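You operate a simulated robot arm through the tools that you are given. There is no shell and no other tool. Be economical: measure what you need, move in short steps, check, and stop when the job is done.

The job below is to be done with a simulated robot arm. You get a single attempt, and the scene is never put back.

JOB
Stir up the settled blue tint, then pump 2 shots of it into the can under the spouts.
Fine: drip nothing, shut the valve after.

The check looks at the end state, three seconds after you hand in, the way a careful person would. Anything else that was tipped, shoved, dropped, spilled or broken makes it a failure.

ROBOT AND FRAMES
A 7-joint arm with a two-finger parallel gripper, fixed in place. Base frame: the origin is at the foot of the arm, x ahead of it, y to its left, z up; the work surface is at about z = 0. Lengths are in m, angles in rad, forces in N, time in s.
With the tool pointing down near the work surface it reaches from about 0.22 to 0.58 m from the base axis. Its first joint turns from -1.152 to 1.152 rad. Payload 2.5 kg.
Tool frame: the origin (TCP) lies between the finger pads and is the grasp point; the fingertips stand 0.023 m ahead of it; z points along the fingers, y is the line along which they close. Largest opening 0.094 m; finger width 0.038, thickness 0.01; the body of the gripper, 0.054 by 0.096 m, starts 0.039 m behind the TCP.
Orientation is that of the tool frame in the base frame, as [roll, pitch, yaw] about the fixed x, y, z axes, in that order (R = Rz(yaw) Ry(pitch) Rx(roll)). With the fingers straight down and closing along the base's y, the tool's x points along the base's -x, its y along +y and its z along -z.

CONTROLS
- The arm moves only by the tool jog_arm. Its arguments are lists of equal length, an entry for each row: "dp": the shift along the base's x, y, z in units of 300 mm (1.0 is 300 mm), a list of three; "angular": the turn, a rotation vector about the base's x, y, z in units of 60 degrees (1.0 is 60 degrees), a list of three; "hand": the gripper command, from -1 (shut) to 1 (fully open), values between in proportion. In form: {"dp": [[tx, ty, tz], ...], "angular": [[rx, ry, rz], ...], "hand": [hand, ...]}. A call has 1 to 8 rows; each row is the pose to reach, as a shift and turn from the pose commanded when the call began. A call with a number of a shift or a turn outside -1 to 1 is refused whole. Rows are played at 5 a second. More than 0.05 m and 0.15 rad between two rows, or a gripper value outside its range, and nothing of the call is played. A pose out of reach is approached as far as the arm can. The call stops where the force on the tool passes 70 N (or 10 N more than at its start, if that is more) or the arm is blocked; 0.2 s more then pass. Each finger travels about 0.108 m/s and halts on what it meets, pressing with about 27 N; the grip force reading is that of the motor and also rises with nothing between the fingers. The clock runs only during rows and for 0.2 s after the last one: add rows that repeat a pose to give the fingers time. It gives the time, the measured TCP pose, the force on the tool (base axes), the opening and the grip force at its end, in the units of the frame above (readings bear some noise), with the torque about the TCP (base axes, N m) and any sound that the robot's microphone picked up.
- Cameras (640 x 400 px; columns grow to the right, rows downward): "scene" is fixed at [0.1145, -0.3969, 0.5689]; the picture's right is [0.89, -0.45, 0.00], its down [-0.16, -0.31, -0.94] and it looks along [0.43, 0.83, -0.35] (base axes); focal length 255 px, centre (320, 200). "wrist" rides on the gripper at [0.086, 0.016, -0.074] in the tool frame; the picture's right is [-0.18, 0.98, 0.00], its down [-0.58, -0.11, -0.81] and it looks along [-0.79, -0.15, 0.59] (tool axes); focal length 243 px, centre (320, 200).
- get_image(camera): a new picture of that camera. It takes no simulated time.
- point_at(camera, pixels): for up to 12 pixels [column, row] of the newest picture of that camera ("zoom" is the newest enlarged one), the place [x, y, z] in the base frame of the surface seen there, good to about 0.003 m. It takes no simulated time.
- enlarge(camera, box): a new picture of the part [left, top, right, bottom] of that camera's present view, enlarged. It takes no simulated time.
- sign_off(): hands the job in; it is judged then, once.

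Work in short steps. Measure before you move; look again where a grasp or a placing could have gone wrong, and mend it. You have 80 turns and 34 pictures in all, those below and enlarged ones among them. Open the gripper and draw the arm clear of the work before you hand the job in, unless the task says otherwise; then end with one line.

The tools are called after "Request:" as a command line: name --argument value ..., lists and objects as JSON in quotes. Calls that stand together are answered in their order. jog_arm: Moves the arm, as the interface text tells. Its arguments: {"type":"object","properties":{"dp":{"type":"array","items":{"type":"array","items":{"type":"number"}}},"angular":{"type":"array","items":{"type":"array","items":{"type":"number"}}},"hand":{"type":"array","items":{"type":"number"}}},"required":["dp","angular","hand"]} The other tools are called the same way: get_image (camera) takes a picture; point_at (camera, pixels) gives the place of the surface under pixels of a picture; enlarge (camera, box) takes an enlarged picture of a part of a camera's view; sign_off () hands the job in.

At the start:

```text
time: 0.0
tcp_pos: [0.3333, -0.0036, 0.4596]
orientation: [-3.141, 0.001, 3.141]
ft_force: [0.7, 1.0, 1.0]
torque: [-0.01, -0.01, -0.01]
gripper_width: 0.094
finger_force: 0.1
```

scene: 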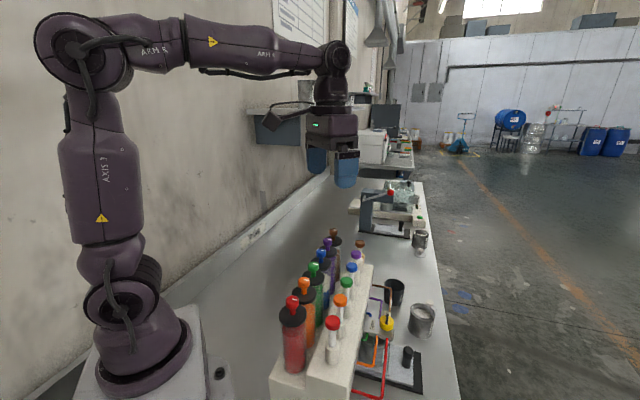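
wrist: 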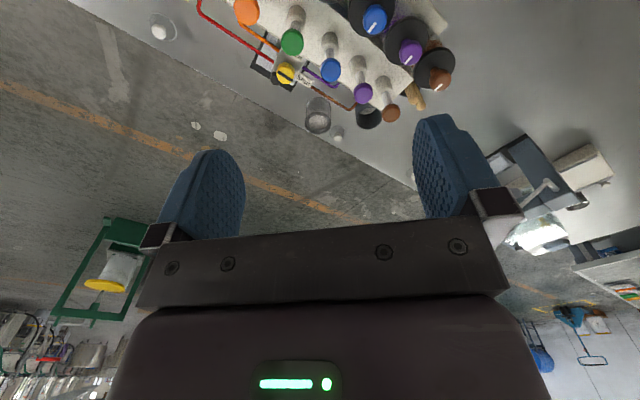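

The scene picture shows a tinting machine around columns 270-430, rows 230-400. I enlarge it to see the parts.

Request:
enlarge --camera "scene" --box '[260, 220, 450, 400]'

Request:
enlarge --camera "wrist" --box '[180, 0, 480, 160]'

```text
2.22 times, centred on (355, 310) of scene
```

zoom: 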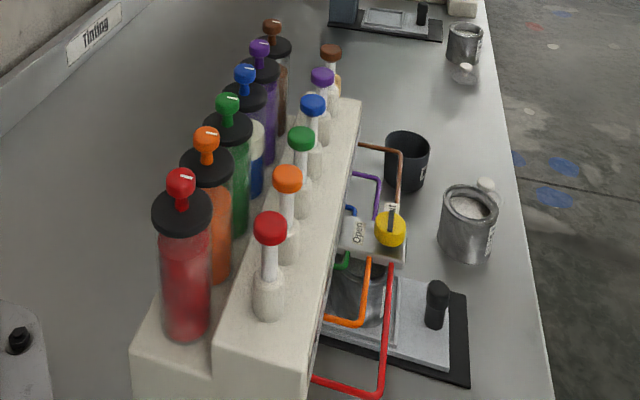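

```text
2.13 times, centred on (330, 80) of wrist
```

zoom: 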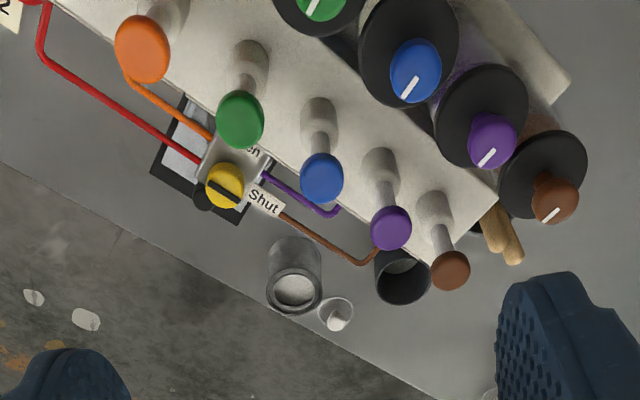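

Canisters with knobs, pump heads, and a yellow valve (zoom ~ (222,185)) with Open/Shut plates. I'll measure the main items in the scene view.

Request:
enlarge --camera "scene" --box '[300, 225, 440, 315]'

Request:
enlarge --camera "scene" --box '[340, 280, 440, 400]'

Request:
point_at --camera "scene" --pixels '[[332, 240], [332, 252], [352, 267], [353, 278], [387, 322], [293, 301], [332, 322], [322, 256], [357, 253], [370, 322], [408, 352], [345, 330]]'

```text
4.44 times, centred on (370, 270) of scene
```

zoom: 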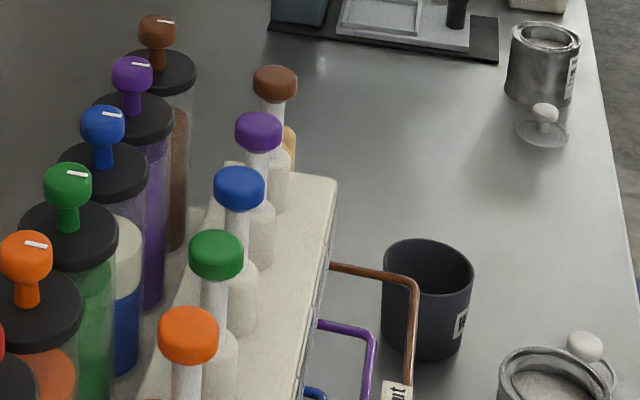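

```text
3.33 times, centred on (390, 340) of scene
```

zoom: 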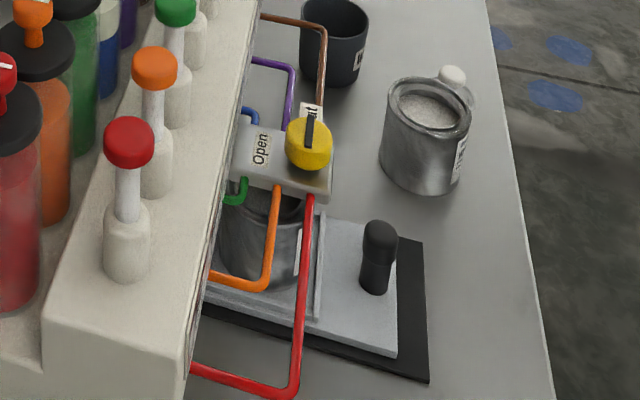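

```text
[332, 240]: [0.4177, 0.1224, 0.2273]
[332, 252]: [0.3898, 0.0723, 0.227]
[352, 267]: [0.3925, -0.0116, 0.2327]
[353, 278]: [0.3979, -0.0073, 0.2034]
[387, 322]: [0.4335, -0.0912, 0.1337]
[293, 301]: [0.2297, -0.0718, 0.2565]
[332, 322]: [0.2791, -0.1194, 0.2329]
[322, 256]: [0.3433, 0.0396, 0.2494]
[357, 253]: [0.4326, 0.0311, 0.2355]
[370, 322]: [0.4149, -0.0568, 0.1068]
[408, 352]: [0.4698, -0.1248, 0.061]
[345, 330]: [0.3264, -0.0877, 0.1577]
```

Blue canister shows clear liquid over settled blue, with a stir knob near (0.343, 0.040, 0.25); valve pointer points at "Shut". I move above the blue knob to view it from the wrist, keeping well above everything.

Request:
jog_arm --dp '[[0.01, 0.05, -0.11], [0.02, 0.1, -0.22], [0.032, 0.15, -0.3], [0.032, 0.15, -0.3]]' --angular '[[0, 0, 0], [0, 0, 0], [0, 0, 0], [0, 0, 0]]' --hand '[0.5, 0.2, 0.1, 0.1]'

Request:
get_image --camera "wrist"

```text
time: 1.0
tcp_pos: [0.344, 0.0407, 0.3691]
orientation: [-3.141, -0.001, 3.141]
ft_force: [-1.2, 0.1, 0.9]
torque: [-0.01, -0.01, -0.07]
gripper_width: 0.0517
finger_force: 0.1
```

```text
27 pictures are left
```

wrist: 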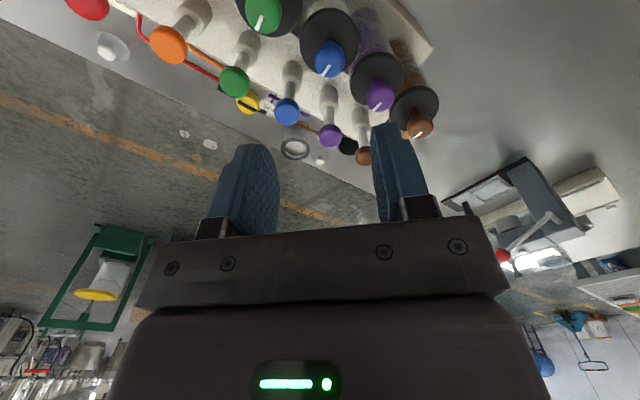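

Blue knob is at (329,58), nicely in view above the fingers; I measure it, its neighbours and the pump heads.

Request:
point_at --camera "wrist" --pixels '[[322, 54], [338, 54], [328, 44], [328, 74], [330, 62], [346, 45], [280, 110], [297, 110], [288, 102], [288, 122], [247, 105], [380, 96]]'

Request:
enlarge --camera "wrist" --box '[220, 0, 420, 125]'

```text
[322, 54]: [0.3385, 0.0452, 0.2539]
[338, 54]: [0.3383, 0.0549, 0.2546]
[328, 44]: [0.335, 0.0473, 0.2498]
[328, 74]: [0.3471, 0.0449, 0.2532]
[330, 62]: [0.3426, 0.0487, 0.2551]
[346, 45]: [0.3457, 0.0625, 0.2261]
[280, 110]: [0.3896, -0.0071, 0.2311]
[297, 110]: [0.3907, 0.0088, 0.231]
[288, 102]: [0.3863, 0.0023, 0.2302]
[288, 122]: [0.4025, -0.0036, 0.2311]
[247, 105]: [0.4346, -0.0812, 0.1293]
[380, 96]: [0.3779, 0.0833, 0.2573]
```

```text
3.20 times, centred on (320, 62) of wrist
```

zoom: 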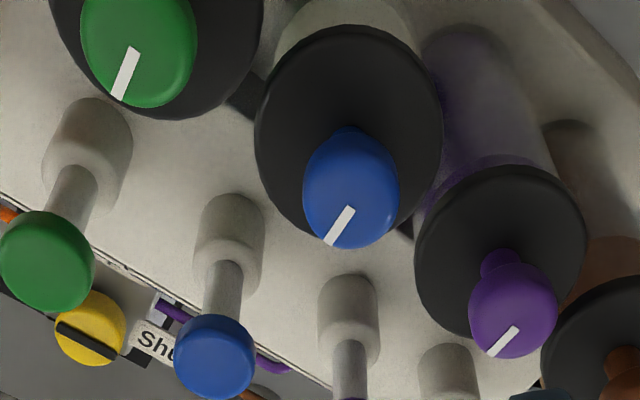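

The knob top centre is about (0.343, 0.0487, 0.255), diameter ~0.023, lid at z 0.226. I turn the tool -60° while lowering to just above the knob with a 0.04 opening.

Request:
jog_arm --dp '[[0, 0.0243, -0.03], [0, 0.0243, -0.06], [0, 0.0243, -0.09], [0, 0.0243, -0.12], [0, 0.0243, -0.15], [0, 0.0243, -0.18], [0, 0.0243, -0.21], [0, 0.0243, -0.232]]' --angular '[[0, 0, -0.125], [0, 0, -0.25], [0, 0, -0.375], [0, 0, -0.5], [0, 0, -0.625], [0, 0, -0.75], [0, 0, -0.875], [0, 0, -1.0]]' --hand '[0, -0.1, -0.15, -0.15, -0.15, -0.15, -0.15, -0.15]'

Request:
enlarge --camera "wrist" --box '[200, 20, 440, 220]'

```text
time: 2.8
tcp_pos: [0.3422, 0.0469, 0.2994]
orientation: [-3.141, 0.0, 2.094]
ft_force: [-0.5, -0.8, 0.8]
torque: [0.02, 0.01, 0.0]
gripper_width: 0.0399
finger_force: 0.1
```

```text
2.00 times, centred on (320, 120) of wrist
```

zoom: 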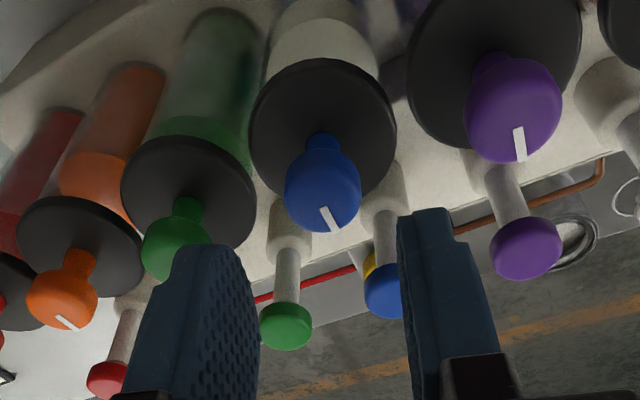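

The knob (zoom (323,195)) lies centred between the fingers. I measure it once more along with the left and right fingers for clearance.

Request:
point_at --camera "zoom" --pixels '[[323, 195], [290, 195], [356, 195], [323, 228], [330, 160], [240, 260], [410, 230], [510, 120], [170, 235]]'

```text
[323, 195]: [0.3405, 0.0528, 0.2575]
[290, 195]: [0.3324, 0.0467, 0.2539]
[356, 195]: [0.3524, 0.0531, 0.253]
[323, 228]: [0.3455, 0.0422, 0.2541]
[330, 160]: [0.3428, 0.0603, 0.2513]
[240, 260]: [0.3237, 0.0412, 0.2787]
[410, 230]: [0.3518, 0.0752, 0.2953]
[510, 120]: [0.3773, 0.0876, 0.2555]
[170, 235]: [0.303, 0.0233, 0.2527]
```

Knob centre (0.343, 0.050). I descend to TCP z≈0.258 and close on the knob.

Request:
jog_arm --dp '[[0, 0.004, -0.07], [0, 0.004, -0.14], [0, 0.004, -0.14], [0, 0.004, -0.14], [0, 0.004, -0.14]]' --angular '[[0, 0, 0], [0, 0, 0], [0, 0, 0], [0, 0, 0], [0, 0, 0]]' --hand '[-0.15, -0.15, -0.15, -1, -1]'

```text
time: 4.0
tcp_pos: [0.3426, 0.0486, 0.2568]
orientation: [-3.141, 0.001, 2.093]
ft_force: [1.5, 0.5, -4.2]
torque: [0.01, -0.32, 0.02]
gripper_width: 0.0223
finger_force: 45.5
```

The knob is held (width 0.0223). I turn it +60° with the grip kept and listen/read torque.

Request:
jog_arm --dp '[[0, 0, 0], [0, 0, 0], [0, 0, 0], [0, 0, 0], [0, 0, 0], [0, 0, 0], [0, 0, 0], [0, 0, 0]]' --angular '[[0, 0, 0.125], [0, 0, 0.25], [0, 0, 0.375], [0, 0, 0.5], [0, 0, 0.625], [0, 0, 0.75], [0, 0, 0.875], [0, 0, 1.0]]' --hand '[-1, -1, -1, -1, -1, -1, -1, -1]'

Request:
enlarge --camera "scene" --box '[280, 210, 420, 310]'

```text
time: 5.8
tcp_pos: [0.343, 0.0484, 0.2575]
orientation: [3.142, 0.001, -3.138]
ft_force: [16.1, -2.5, -27.0]
torque: [0.22, -0.15, 0.0]
gripper_width: 0.0221
finger_force: 44.7
```

```text
4.00 times, centred on (350, 260) of scene
```

zoom: 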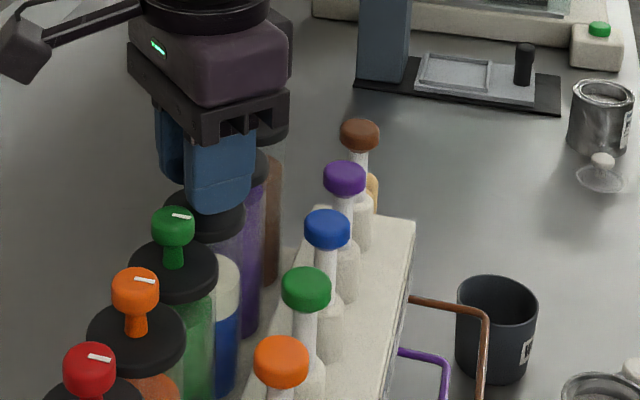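

The knob turns freely (torque about z ≈ 0), but fz is -27 N so I watch it. I continue another +60°, nudging nothing else.

Request:
jog_arm --dp '[[0, 0, 0], [0, 0, 0], [0, 0, 0], [0, 0, 0], [0, 0, 0], [0, 0, 0], [0, 0, 0], [0, 0, 0]]' --angular '[[0, 0, 0.125], [0, 0, 0.25], [0, 0, 0.375], [0, 0, 0.5], [0, 0, 0.625], [0, 0, 0.75], [0, 0, 0.875], [0, 0, 1.0]]' --hand '[-1, -1, -1, -1, -1, -1, -1, -1]'

Request:
enlarge --camera "scene" --box '[280, 210, 420, 310]'

```text
time: 7.6
tcp_pos: [0.3424, 0.0483, 0.2586]
orientation: [-3.14, 0.0, -2.091]
ft_force: [21.7, -9.0, -35.1]
torque: [-0.16, 0.13, -0.01]
gripper_width: 0.022
finger_force: 44.4
```

```text
4.00 times, centred on (350, 260) of scene
```

zoom: 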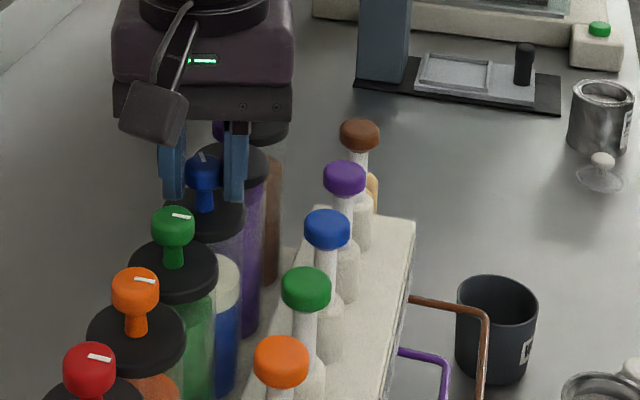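

The knob's line has rotated with the tool; the layers aren't mixed yet. I release and regrip 1 mm in +x and 2 mm lower to shed the side load, then continue.

Request:
jog_arm --dp '[[0, 0, 0], [0.004, 0.002, -0.006], [0.004, 0.002, -0.006], [0.004, 0.002, -0.006]]' --angular '[[0, 0, 0], [0, 0, 0], [0, 0, 0], [0, 0, 0]]' --hand '[-0.2, -0.2, -1, -1]'

Request:
jog_arm --dp '[[0, 0, 0], [0, 0, 0], [0, 0, 0], [0, 0, 0], [0, 0, 0], [0, 0, 0], [0, 0, 0], [0, 0, 0]]' --angular '[[0, 0, 0.125], [0, 0, 0.25], [0, 0, 0.375], [0, 0, 0.5], [0, 0, 0.625], [0, 0, 0.75], [0, 0, 0.875], [0, 0, 1.0]]' --hand '[-1, -1, -1, -1, -1, -1, -1, -1]'

```text
time: 8.6
tcp_pos: [0.3437, 0.0508, 0.2552]
orientation: [3.141, 0.0, -2.092]
ft_force: [-6.0, 1.4, 8.8]
torque: [0.29, -0.12, -0.01]
gripper_width: 0.0222
finger_force: 45.0
```

```text
time: 10.4
tcp_pos: [0.3433, 0.05, 0.2573]
orientation: [3.134, 0.004, -1.044]
ft_force: [-36.8, 12.4, 25.5]
torque: [0.25, -0.36, -0.07]
gripper_width: 0.022
finger_force: 44.9
```

Total turn is 180°. Side load changed sign, so I look at the canister before going on.

Request:
enlarge --camera "scene" --box '[290, 230, 400, 310]'

```text
5.00 times, centred on (345, 270) of scene
```

zoom: 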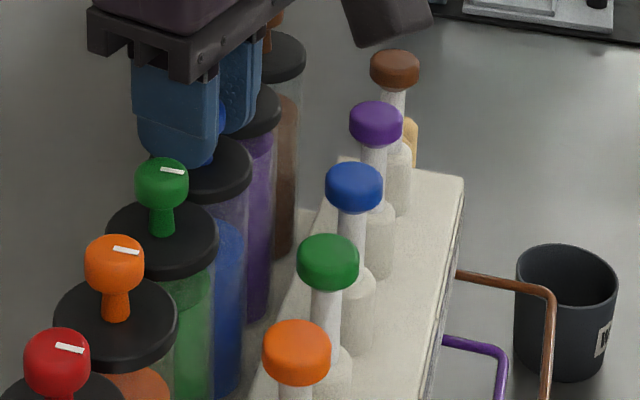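

The blue tint is now uniform — stirred. I open the fingers and rise straight up, then turn back 60° on the way.

Request:
jog_arm --dp '[[0, 0, 0], [0, 0, 0], [0, 0, 0.12], [0, 0, 0.25], [0, 0, 0.4], [0, 0, 0.4]]' --angular '[[0, 0, 0], [0, 0, 0], [0, 0, 0], [0, 0, -0.1], [0, 0, -0.2], [0, 0, -0.3]]' --hand '[-0.2, -0.2, -0.2, -0.2, -0.2, -0.2]'

```text
time: 11.8
tcp_pos: [0.3432, 0.0509, 0.3773]
orientation: [3.141, 0.0, -1.36]
ft_force: [-0.1, 0.7, 0.3]
torque: [0.01, -0.01, 0.0]
gripper_width: 0.0375
finger_force: 0.1
```

Clear. I move above the valve (~(0.434,-0.085)) and turn so the fingers will close across its pointer.

Request:
jog_arm --dp '[[0.04, -0.06, 0], [0.08, -0.12, 0], [0.12, -0.18, -0.03], [0.16, -0.24, -0.06], [0.2, -0.3, -0.1], [0.24, -0.36, -0.14], [0.28, -0.42, -0.18], [0.3, -0.45, -0.22]]' --angular '[[0, 0, -0.12], [0, 0, -0.24], [0, 0, -0.36], [0, 0, -0.48], [0, 0, -0.6], [0, 0, -0.72], [0, 0, -0.84], [0, 0, -0.95]]' --hand '[-0.2, -0.2, -0.2, -0.2, -0.2, -0.2, -0.2, -0.2]'

Request:
get_image --camera "wrist"

```text
time: 13.6
tcp_pos: [0.433, -0.0862, 0.3104]
orientation: [3.142, 0.0, -2.358]
ft_force: [0.1, -0.4, -0.4]
torque: [0.03, 0.0, 0.0]
gripper_width: 0.0378
finger_force: 0.1
```

```text
21 pictures are left
```

wrist: 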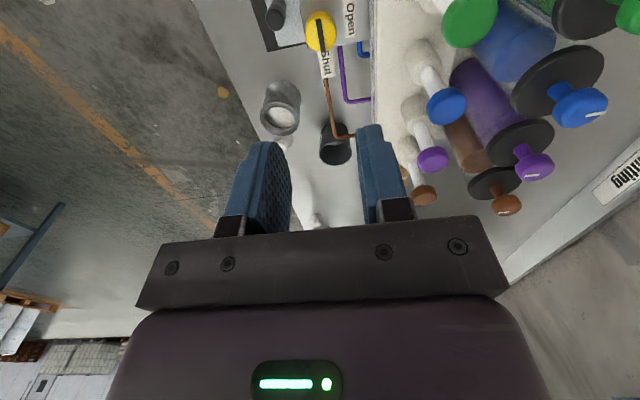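

The valve is at (320,32), centred between the fingers, its bar pointing towards "Shut". I enlarge and measure.

Request:
enlarge --camera "wrist" --box '[240, 0, 400, 100]'

Request:
point_at --camera "wrist" --pixels '[[307, 32], [335, 32], [320, 22], [320, 32], [320, 46], [350, 20], [326, 66], [313, 30], [327, 30], [446, 105]]'

```text
4.00 times, centred on (320, 50) of wrist
```

zoom: 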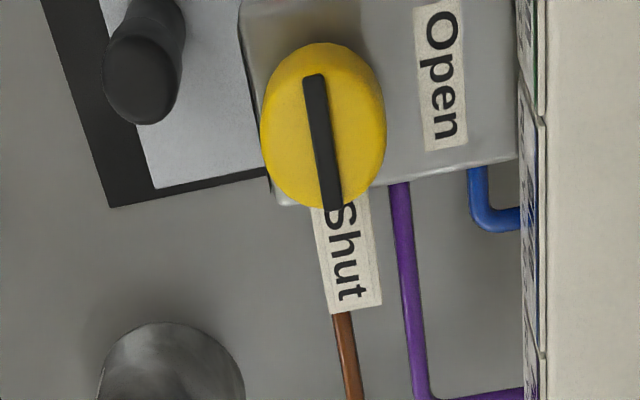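

```text
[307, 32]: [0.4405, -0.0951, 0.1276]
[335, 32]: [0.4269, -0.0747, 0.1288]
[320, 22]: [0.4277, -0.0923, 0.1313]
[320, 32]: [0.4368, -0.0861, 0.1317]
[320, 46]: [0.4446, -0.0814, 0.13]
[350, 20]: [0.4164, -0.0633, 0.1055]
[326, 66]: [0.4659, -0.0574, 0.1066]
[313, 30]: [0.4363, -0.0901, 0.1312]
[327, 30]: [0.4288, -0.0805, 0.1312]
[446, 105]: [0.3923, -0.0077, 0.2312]
```

Valve disc centre ≈ (0.4345,-0.086), top z 0.131, diameter ~0.028; block top at 0.105. I descend around it to TCP z 0.137 in two checks.

Request:
jog_arm --dp '[[0.0013, -0.005, -0.14], [0.0013, -0.005, -0.28], [0.0013, -0.005, -0.4], [0.0013, -0.005, -0.42]]' --angular '[[0, 0, 0], [0, 0, 0], [0, 0, 0], [0, 0, 0]]' --hand '[-0.1, -0.1, -0.1, -0.1]'

Request:
get_image --camera "wrist"

```text
time: 14.6
tcp_pos: [0.4341, -0.087, 0.1831]
orientation: [-3.141, 0.0, -2.356]
ft_force: [-0.9, 1.0, -0.3]
torque: [0.03, 0.04, -0.03]
gripper_width: 0.0424
finger_force: 0.0
```

```text
19 pictures are left
```

wrist: 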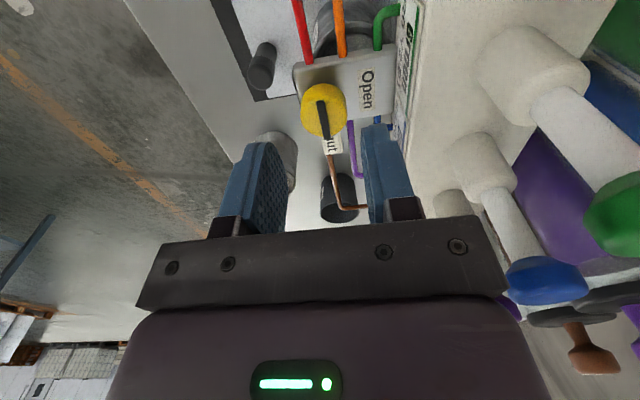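

The disc (323,110) is centred between the fingers, and the can is seen under the block. I lower to z≈0.137 and close.

Request:
jog_arm --dp '[[0, 0, -0.08], [0, 0, -0.155], [0, 0, -0.155], [0, 0, -0.155], [0, 0, -0.155]]' --angular '[[0, 0, 0], [0, 0, 0], [0, 0, 0], [0, 0, 0], [0, 0, 0]]' --hand '[-0.1, -0.1, -0.1, -1, -1]'

```text
time: 15.8
tcp_pos: [0.4338, -0.0855, 0.1371]
orientation: [3.138, -0.002, -2.355]
ft_force: [-11.0, 8.8, 2.1]
torque: [-0.13, -0.02, 0.09]
gripper_width: 0.0296
finger_force: 44.7
```

Gripped at 0.0296. I turn +60° with a tiny centring shift, watching force.

Request:
jog_arm --dp '[[-0.002, 0.002, 0], [-0.002, 0.002, 0], [-0.002, 0.002, 0], [-0.002, 0.002, 0], [-0.002, 0.002, 0], [-0.002, 0.002, 0], [-0.002, 0.002, 0], [-0.002, 0.002, 0]]' --angular '[[0, 0, 0.125], [0, 0, 0.25], [0, 0, 0.375], [0, 0, 0.5], [0, 0, 0.625], [0, 0, 0.75], [0, 0, 0.875], [0, 0, 1.0]]' --hand '[-1, -1, -1, -1, -1, -1, -1, -1]'

```text
time: 17.6
tcp_pos: [0.437, -0.0868, 0.1402]
orientation: [-3.126, -0.005, -1.306]
ft_force: [40.9, -6.6, -27.3]
torque: [-0.47, -0.14, -0.16]
gripper_width: 0.0294
finger_force: 45.2
```

Load built up to 41 N, so I release and re-grip in place to relax before the last 30°.

Request:
jog_arm --dp '[[0, 0, 0], [0, 0, 0], [0, 0, 0]]' --angular '[[0, 0, 0], [0, 0, 0], [0, 0, 0]]' --hand '[-0.15, -0.15, -0.15]'

Request:
enlarge --camera "scene" --box '[330, 260, 450, 350]'

Request:
get_image --camera "wrist"

```text
time: 18.4
tcp_pos: [0.4332, -0.0864, 0.1387]
orientation: [3.141, 0.0, -1.309]
ft_force: [-0.8, -0.2, 0.5]
torque: [0.01, 0.01, 0.02]
gripper_width: 0.0402
finger_force: 0.1
```

```text
4.44 times, centred on (390, 305) of scene
```

zoom: 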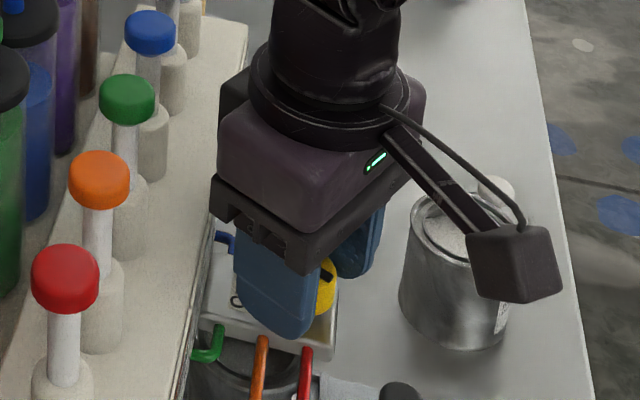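

```text
17 pictures are left
```

wrist: 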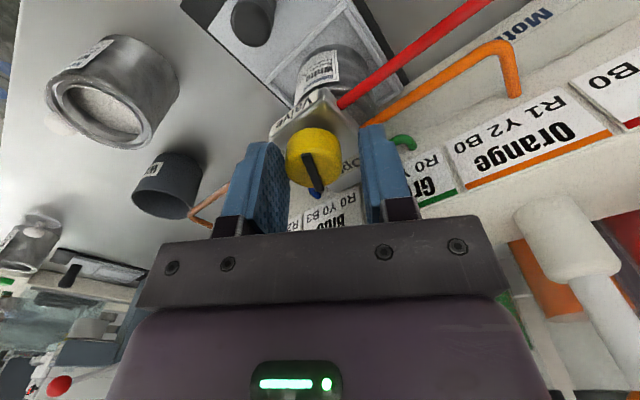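

The valve turned with the tool (bar still aligned), and its true centre is ~3 mm further +x. I shift +3 mm, regrip, and then turn the last 30°.

Request:
jog_arm --dp '[[0.011, 0.002, -0.004], [0.011, 0.002, -0.004], [0.011, 0.002, -0.004], [0.011, 0.002, -0.004]]' --angular '[[0, 0, 0], [0, 0, 0], [0, 0, 0], [0, 0, 0]]' --hand '[-0.15, -1, -1, -1]'

Request:
jog_arm --dp '[[0, 0, 0], [0, 0, 0], [0, 0, 0], [0, 0, 0], [0, 0, 0]]' --angular '[[0, 0, 0.12], [0, 0, 0.24], [0, 0, 0.36], [0, 0, 0.48], [0, 0, 0.5]]' --hand '[-1, -1, -1, -1, -1]'

```text
time: 19.4
tcp_pos: [0.4367, -0.0867, 0.137]
orientation: [-3.14, -0.001, -1.31]
ft_force: [5.5, 1.9, -1.6]
torque: [-0.1, -0.02, -0.06]
gripper_width: 0.029
finger_force: 45.1
```

```text
time: 20.6
tcp_pos: [0.4383, -0.0847, 0.1366]
orientation: [-3.138, -0.002, -0.781]
ft_force: [17.5, 9.4, -7.6]
torque: [-0.15, -0.07, -0.52]
gripper_width: 0.029
finger_force: 44.3
```

Torque about z rose to -0.5 N m, suggesting the open stop. I release and rise to check the pointer.

Request:
jog_arm --dp '[[0, 0, 0], [0, 0, 0], [0, 0, 0.12], [0, 0, 0.25], [0, 0, 0.4], [0, 0, 0.5]]' --angular '[[0, 0, 0], [0, 0, 0], [0, 0, 0], [0, 0, 0], [0, 0, 0], [0, 0, 0]]' --hand '[-0.15, -0.15, -0.15, -0.15, -0.15, -0.15]'

Request:
enlarge --camera "wrist" --box '[220, 0, 420, 125]'

```text
time: 22.0
tcp_pos: [0.4364, -0.0852, 0.2861]
orientation: [-3.141, 0.001, -0.786]
ft_force: [0.6, 0.5, 0.1]
torque: [-0.01, 0.0, -0.01]
gripper_width: 0.0399
finger_force: 0.1
```

```text
3.20 times, centred on (320, 62) of wrist
```

zoom: 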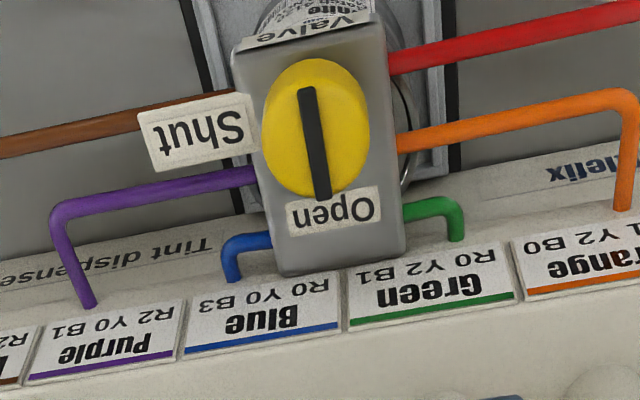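

The pointer now reads Open. There's a note on the front of the valve block and on the can; I read it before pumping.

Request:
enlarge --camera "wrist" --box '[285, 0, 355, 40]'

```text
9.14 times, centred on (320, 20) of wrist
```

zoom: 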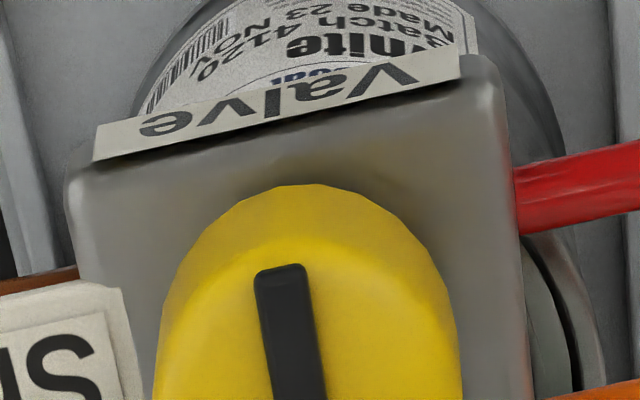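

Only labels. I close the fingers and go above the blue pump head (~(0.394, 0.000, 0.231)).

Request:
jog_arm --dp '[[0, 0, 0.06], [-0.05, 0.1, 0.06], [-0.1, 0.2, 0.06], [-0.144, 0.284, 0.06], [-0.144, 0.284, 0.06]]' --angular '[[0, 0, 0], [0, 0, 0], [0, 0, 0], [0, 0, 0], [0, 0, 0]]' --hand '[-0.5, -1, -1, -1, -1]'

Request:
get_image --camera "wrist"

```text
time: 23.2
tcp_pos: [0.394, 0.0005, 0.3042]
orientation: [-3.141, -0.002, -0.785]
ft_force: [0.0, -0.1, 0.3]
torque: [0.01, -0.02, -0.02]
gripper_width: 0.0
finger_force: 27.1
```

```text
14 pictures are left
```

wrist: 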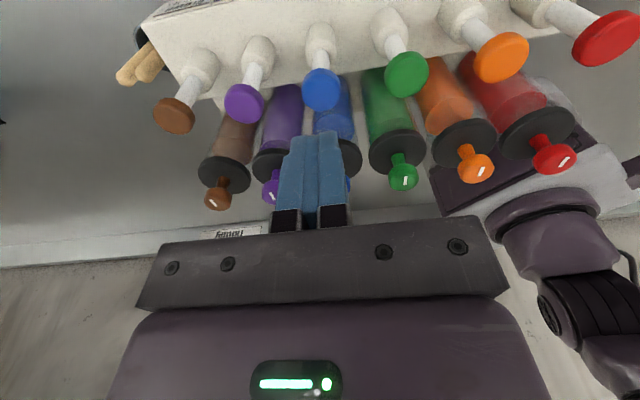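

Blue head is at (322,88); I verify its centre by points.

Request:
point_at --camera "wrist" --pixels '[[304, 88], [339, 88], [322, 74], [322, 88], [322, 100], [322, 106], [240, 100], [405, 70]]'

```text
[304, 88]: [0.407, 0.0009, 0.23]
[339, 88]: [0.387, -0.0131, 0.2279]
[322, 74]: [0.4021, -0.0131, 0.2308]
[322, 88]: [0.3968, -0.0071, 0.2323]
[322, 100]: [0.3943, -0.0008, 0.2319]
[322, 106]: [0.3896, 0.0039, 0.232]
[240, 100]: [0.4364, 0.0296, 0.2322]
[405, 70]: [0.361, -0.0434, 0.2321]
```

Combined centre ≈ (0.3955,-0.003). I align and lower to just above the head, then press gradually while watching force and sound.

Request:
jog_arm --dp '[[0.005, -0.012, -0.05], [0.005, -0.012, -0.1], [0.005, -0.012, -0.14], [0.005, -0.012, -0.165], [0.005, -0.012, -0.18], [0.005, -0.012, -0.195]]' --angular '[[0, 0, 0], [0, 0, 0], [0, 0, 0], [0, 0, 0], [0, 0, 0], [0, 0, 0]]' --hand '[-1, -1, -1, -1, -1, -1]'

```text
time: 24.6
tcp_pos: [0.3952, -0.0036, 0.247]
orientation: [-3.139, -0.002, -0.786]
ft_force: [-0.1, 0.5, 3.5]
torque: [0.07, 0.03, -0.02]
gripper_width: 0.0001
finger_force: 26.9
```

In contact (3.5 N at z 0.247). I press on downward in 4 mm rows.

Request:
jog_arm --dp '[[0, 0, -0.015], [0, 0, -0.03], [0, 0, -0.045], [0, 0, -0.055]]' --angular '[[0, 0, 0], [0, 0, 0], [0, 0, 0], [0, 0, 0]]' --hand '[-1, -1, -1, -1]'

Request:
enlarge --camera "scene" --box '[300, 220, 440, 320]'

```text
time: 25.6
tcp_pos: [0.3952, -0.0039, 0.2327]
orientation: [3.14, -0.004, -0.785]
ft_force: [-21.9, -1.6, 55.5]
torque: [0.15, 0.66, -0.05]
gripper_width: 0.0
finger_force: 26.5
```

```text
4.00 times, centred on (370, 270) of scene
```

zoom: 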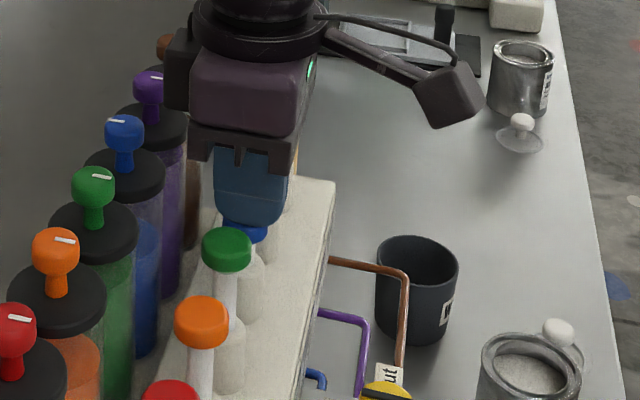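

Bottomed out (55 N at z 0.2327, ~20 mm stroke). I release slowly to let the head rise fully and check it.

Request:
jog_arm --dp '[[0, 0, 0.015], [0, 0, 0.045], [0, 0, 0.08], [0, 0, 0.12], [0, 0, 0.15], [0, 0, 0.15]]' --angular '[[0, 0, 0], [0, 0, 0], [0, 0, 0], [0, 0, 0], [0, 0, 0], [0, 0, 0]]' --hand '[-1, -1, -1, -1, -1, -1]'

Request:
get_image --camera "wrist"

```text
time: 27.0
tcp_pos: [0.3968, -0.0045, 0.2742]
orientation: [-3.141, 0.0, -0.786]
ft_force: [0.5, -0.3, -0.5]
torque: [0.0, 0.0, -0.02]
gripper_width: 0.0
finger_force: 26.6
```

```text
12 pictures are left
```

wrist: 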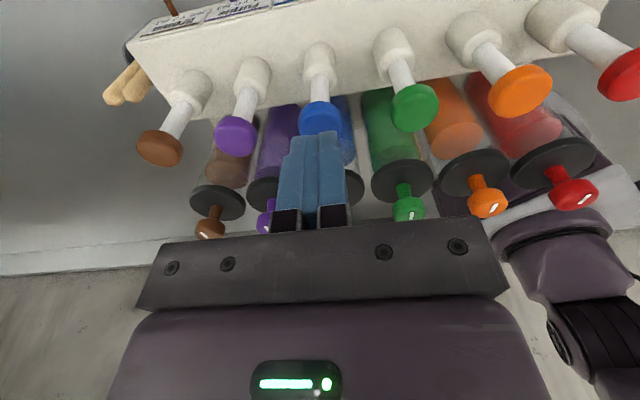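

The head has returned fully. I press the second shot in the same way.

Request:
jog_arm --dp '[[-0.002, 0.002, -0.05], [-0.002, 0.002, -0.085], [-0.002, 0.002, -0.1], [-0.002, 0.002, -0.115], [-0.002, 0.002, -0.13], [-0.002, 0.002, -0.142], [-0.002, 0.002, -0.15]]' --angular '[[0, 0, 0], [0, 0, 0], [0, 0, 0], [0, 0, 0], [0, 0, 0], [0, 0, 0], [0, 0, 0]]' --hand '[-1, -1, -1, -1, -1, -1, -1]'

Request:
jog_arm --dp '[[0, 0, 0.015], [0, 0, 0.045], [0, 0, 0.08], [0, 0, 0.12], [0, 0, 0.16], [0, 0, 0.23]]' --angular '[[0, 0, 0], [0, 0, 0], [0, 0, 0], [0, 0, 0], [0, 0, 0], [0, 0, 0]]' --hand '[-1, -1, -1, -1, -1, -1]'

```text
time: 28.6
tcp_pos: [0.3949, -0.0034, 0.2326]
orientation: [-3.141, -0.004, -0.786]
ft_force: [-20.2, -2.3, 54.9]
torque: [0.09, 0.6, 0.05]
gripper_width: 0.0
finger_force: 26.9
```

```text
time: 30.0
tcp_pos: [0.3945, -0.002, 0.2988]
orientation: [3.141, -0.001, -0.786]
ft_force: [-0.2, 0.1, 0.5]
torque: [-0.02, 0.03, 0.0]
gripper_width: 0.0001
finger_force: 27.0
```

Second shot done. I return above the valve at (0.437,-0.0857) with the fingers opening to 0.042, same orientation.

Request:
jog_arm --dp '[[0.05, -0.1, 0], [0.1, -0.2, 0], [0.14, -0.277, 0], [0.14, -0.277, -0.12], [0.14, -0.277, -0.25], [0.14, -0.277, -0.35], [0.14, -0.277, -0.37]]' --angular '[[0, 0, 0], [0, 0, 0], [0, 0, 0], [0, 0, 0], [0, 0, 0], [0, 0, 0], [0, 0, 0]]' --hand '[-1, -0.5, -0.1, -0.1, -0.1, -0.1, -0.1]'

Request:
get_image --camera "wrist"

```text
time: 31.6
tcp_pos: [0.4363, -0.0883, 0.1872]
orientation: [3.141, -0.001, -0.784]
ft_force: [-0.5, 0.0, 0.1]
torque: [-0.02, 0.01, 0.05]
gripper_width: 0.0422
finger_force: 0.0
```

```text
11 pictures are left
```

wrist: 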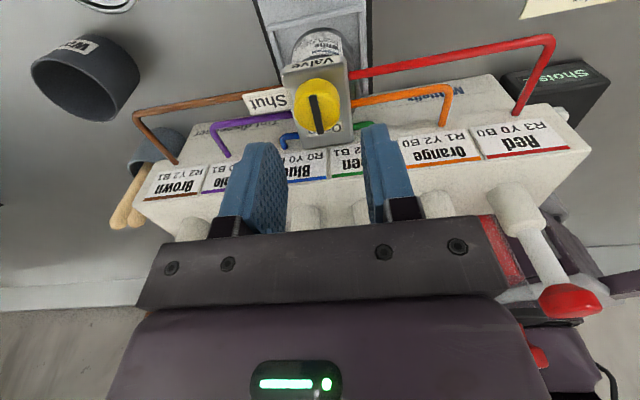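

A "Shots" display shows at (560,85). I enlarge it to check the count.

Request:
enlarge --camera "wrist" --box '[490, 40, 620, 130]'

```text
4.44 times, centred on (555, 85) of wrist
```

zoom: 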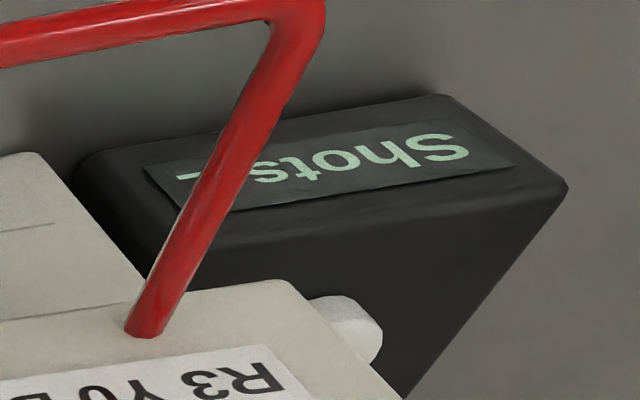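

The display shows "Shots –" with the red tube hiding part. I locate it so I can view it better.

Request:
point_at --camera "zoom" --pixels '[[320, 165], [450, 145], [180, 178], [550, 190], [345, 325]]'

Request:
enlarge --camera "scene" --box '[260, 330, 380, 400]'

```text
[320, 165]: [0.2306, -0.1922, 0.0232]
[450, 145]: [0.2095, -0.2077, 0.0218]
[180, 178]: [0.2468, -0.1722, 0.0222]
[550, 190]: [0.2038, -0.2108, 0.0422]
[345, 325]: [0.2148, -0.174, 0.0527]
```

```text
5.33 times, centred on (320, 365) of scene
```

zoom: 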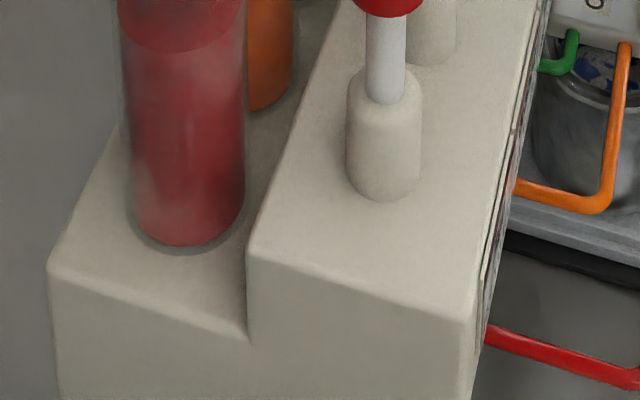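

Blue tint is visible inside the can (scene zoom (590,70)). I peek at the counter by rising and shifting along the row past the red tube.

Request:
jog_arm --dp '[[0, 0, 0.12], [-0.03, -0.03, 0.2], [-0.1, -0.1, 0.2], [-0.2, -0.2, 0.2], [-0.25, -0.25, 0.2]]' --angular '[[0, 0, 0], [0, 0, 0], [0, 0, 0], [0, 0, 0], [0, 0, 0]]' --hand '[-0.1, -0.1, -0.1, -0.1, -0.1]'

Request:
get_image --camera "wrist"

```text
time: 32.8
tcp_pos: [0.3618, -0.1614, 0.2474]
orientation: [-3.141, 0.001, -0.784]
ft_force: [-0.9, 0.1, 0.8]
torque: [0.01, 0.01, -0.01]
gripper_width: 0.0423
finger_force: 0.1
```

```text
8 pictures are left
```

wrist: 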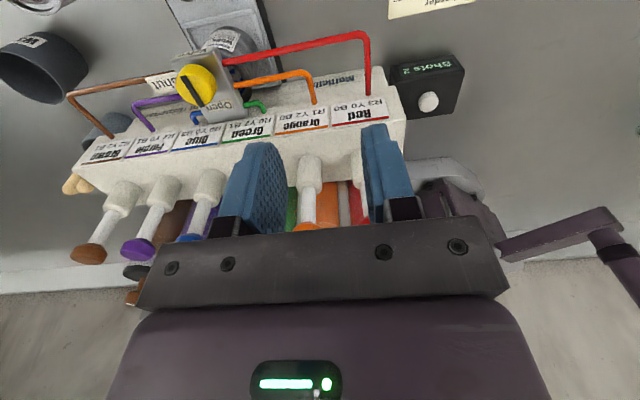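

The counter reads "Shots 2". Now I go back along the same path over the valve.

Request:
jog_arm --dp '[[0.1, 0.1, 0], [0.2, 0.2, 0], [0.25, 0.25, 0], [0.25, 0.25, -0.1], [0.25, 0.25, -0.2], [0.25, 0.25, -0.2]]' --angular '[[0, 0, 0], [0, 0, 0], [0, 0, 0], [0, 0, 0], [0, 0, 0], [0, 0, 0]]' --hand '[-0.1, -0.1, -0.1, -0.1, -0.1, -0.1]'

Request:
jog_arm --dp '[[0, 0, -0.08], [0, 0, -0.168], [0, 0, -0.168], [0, 0, -0.168], [0, 0, -0.168]]' --angular '[[0, 0, 0], [0, 0, 0], [0, 0, 0], [0, 0, 0], [0, 0, 0]]' --hand '[-0.1, -0.1, -0.1, -1, -1]'

```text
time: 34.2
tcp_pos: [0.4365, -0.0842, 0.1871]
orientation: [-3.141, -0.001, -0.787]
ft_force: [-0.1, 0.4, 0.6]
torque: [0.0, 0.04, 0.03]
gripper_width: 0.0424
finger_force: 0.1
```

```text
time: 35.4
tcp_pos: [0.4385, -0.0842, 0.1359]
orientation: [-3.138, -0.002, -0.783]
ft_force: [14.3, 9.5, -10.9]
torque: [-0.82, -0.64, -0.1]
gripper_width: 0.0291
finger_force: 44.5
```

Gripped (0.0291). I turn back -60°.

Request:
jog_arm --dp '[[0.004, 0.002, 0], [0.004, 0.002, 0], [0.004, 0.002, 0], [0.004, 0.002, 0], [0.004, 0.002, 0], [0.004, 0.002, 0], [0.004, 0.002, 0], [0.004, 0.002, 0]]' --angular '[[0, 0, -0.125], [0, 0, -0.25], [0, 0, -0.375], [0, 0, -0.5], [0, 0, -0.625], [0, 0, -0.75], [0, 0, -0.875], [0, 0, -1.0]]' --hand '[-1, -1, -1, -1, -1, -1, -1, -1]'

Request:
jog_arm --dp '[[0, 0, 0], [0, 0, 0], [0, 0, 0], [0, 0, 0], [0, 0, 0]]' --angular '[[0, 0, -0.12], [0, 0, -0.24], [0, 0, -0.36], [0, 0, -0.48], [0, 0, -0.51]]' --hand '[-1, -1, -1, -1, -1]'

```text
time: 37.2
tcp_pos: [0.4356, -0.0855, 0.1372]
orientation: [3.133, 0.001, -1.834]
ft_force: [-28.9, 15.4, 18.8]
torque: [1.22, -0.21, 0.08]
gripper_width: 0.0292
finger_force: 45.1
```

```text
time: 38.4
tcp_pos: [0.4339, -0.0845, 0.1362]
orientation: [3.132, -0.008, -2.365]
ft_force: [-37.1, 19.5, 27.0]
torque: [0.08, 0.3, 0.48]
gripper_width: 0.0292
finger_force: 45.3
```

Torque now +0.48 N m, so the shut stop is reached. I release, rise and check the pointer.

Request:
jog_arm --dp '[[0, 0, 0], [0, 0, 0], [0, 0, 0.12], [0, 0, 0.25], [0, 0, 0.4], [0, 0, 0.55]]' --angular '[[0, 0, 0], [0, 0, 0], [0, 0, 0], [0, 0, 0], [0, 0, 0], [0, 0, 0]]' --hand '[-0.15, -0.1, -0.1, -0.1, -0.1, -0.1]'

Request:
get_image --camera "wrist"

Request:
enlarge --camera "wrist" --box '[240, 0, 400, 100]'

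```text
time: 39.8
tcp_pos: [0.436, -0.0851, 0.3034]
orientation: [-3.141, 0.001, -2.365]
ft_force: [-0.2, 1.2, 0.2]
torque: [0.0, 0.03, 0.03]
gripper_width: 0.0425
finger_force: 0.0
```

```text
7 pictures are left
```

wrist: 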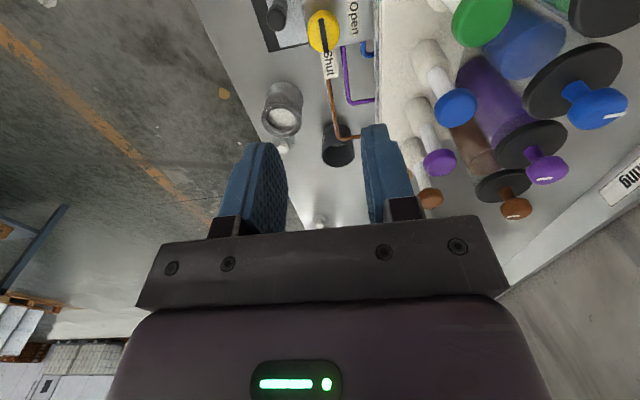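

```text
4.00 times, centred on (320, 50) of wrist
```

zoom: 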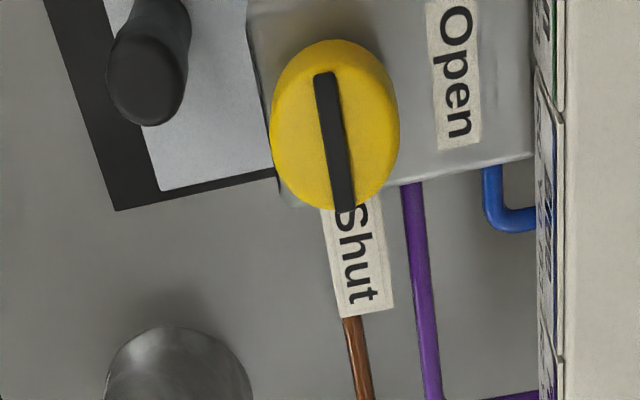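

The pointer is back on Shut, same angle as at the start, with no drips on the bench. I rise, open the gripper and retreat to near the starting pose.

Request:
jog_arm --dp '[[0, 0, 0.15], [-0.06, 0.06, 0.25], [-0.13, 0.12, 0.35], [-0.2, 0.18, 0.45], [-0.28, 0.24, 0.5], [-0.33, 0.27, 0.52]]' --angular '[[0, 0, 0], [0, 0, -0.1], [0, 0, -0.2], [0, 0, -0.3], [0, 0, -0.4], [0, 0, -0.5]]' --hand '[0.2, 0.6, 1, 1, 1, 1]'

Request:
enlarge --camera "scene" --box '[260, 220, 450, 400]'

```text
time: 41.2
tcp_pos: [0.3392, -0.0041, 0.4581]
orientation: [-3.141, 0.001, -2.892]
ft_force: [-0.2, -0.5, -0.8]
torque: [-0.01, -0.01, 0.0]
gripper_width: 0.0941
finger_force: 0.0
```

```text
2.22 times, centred on (355, 310) of scene
```

zoom: 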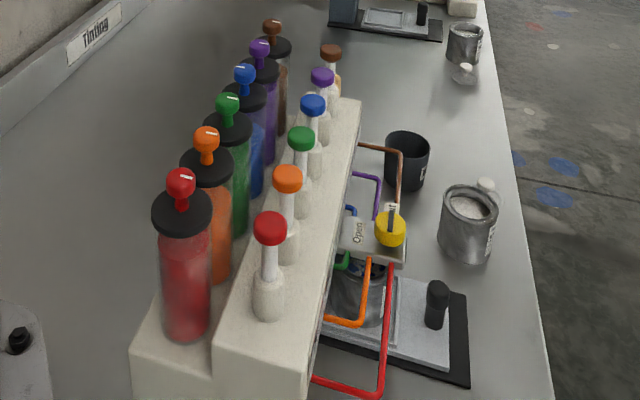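

Everything stands where it was, blue is mixed, the valve is shut and the arm is clear; I hand in.

Request:
sign_off

```text
The job is handed in.
```

The blue tint is stirred, 2 shots of it are in the can (the counter reads "Shots 2"), the valve is back on Shut, and I saw no drips and nothing moved.
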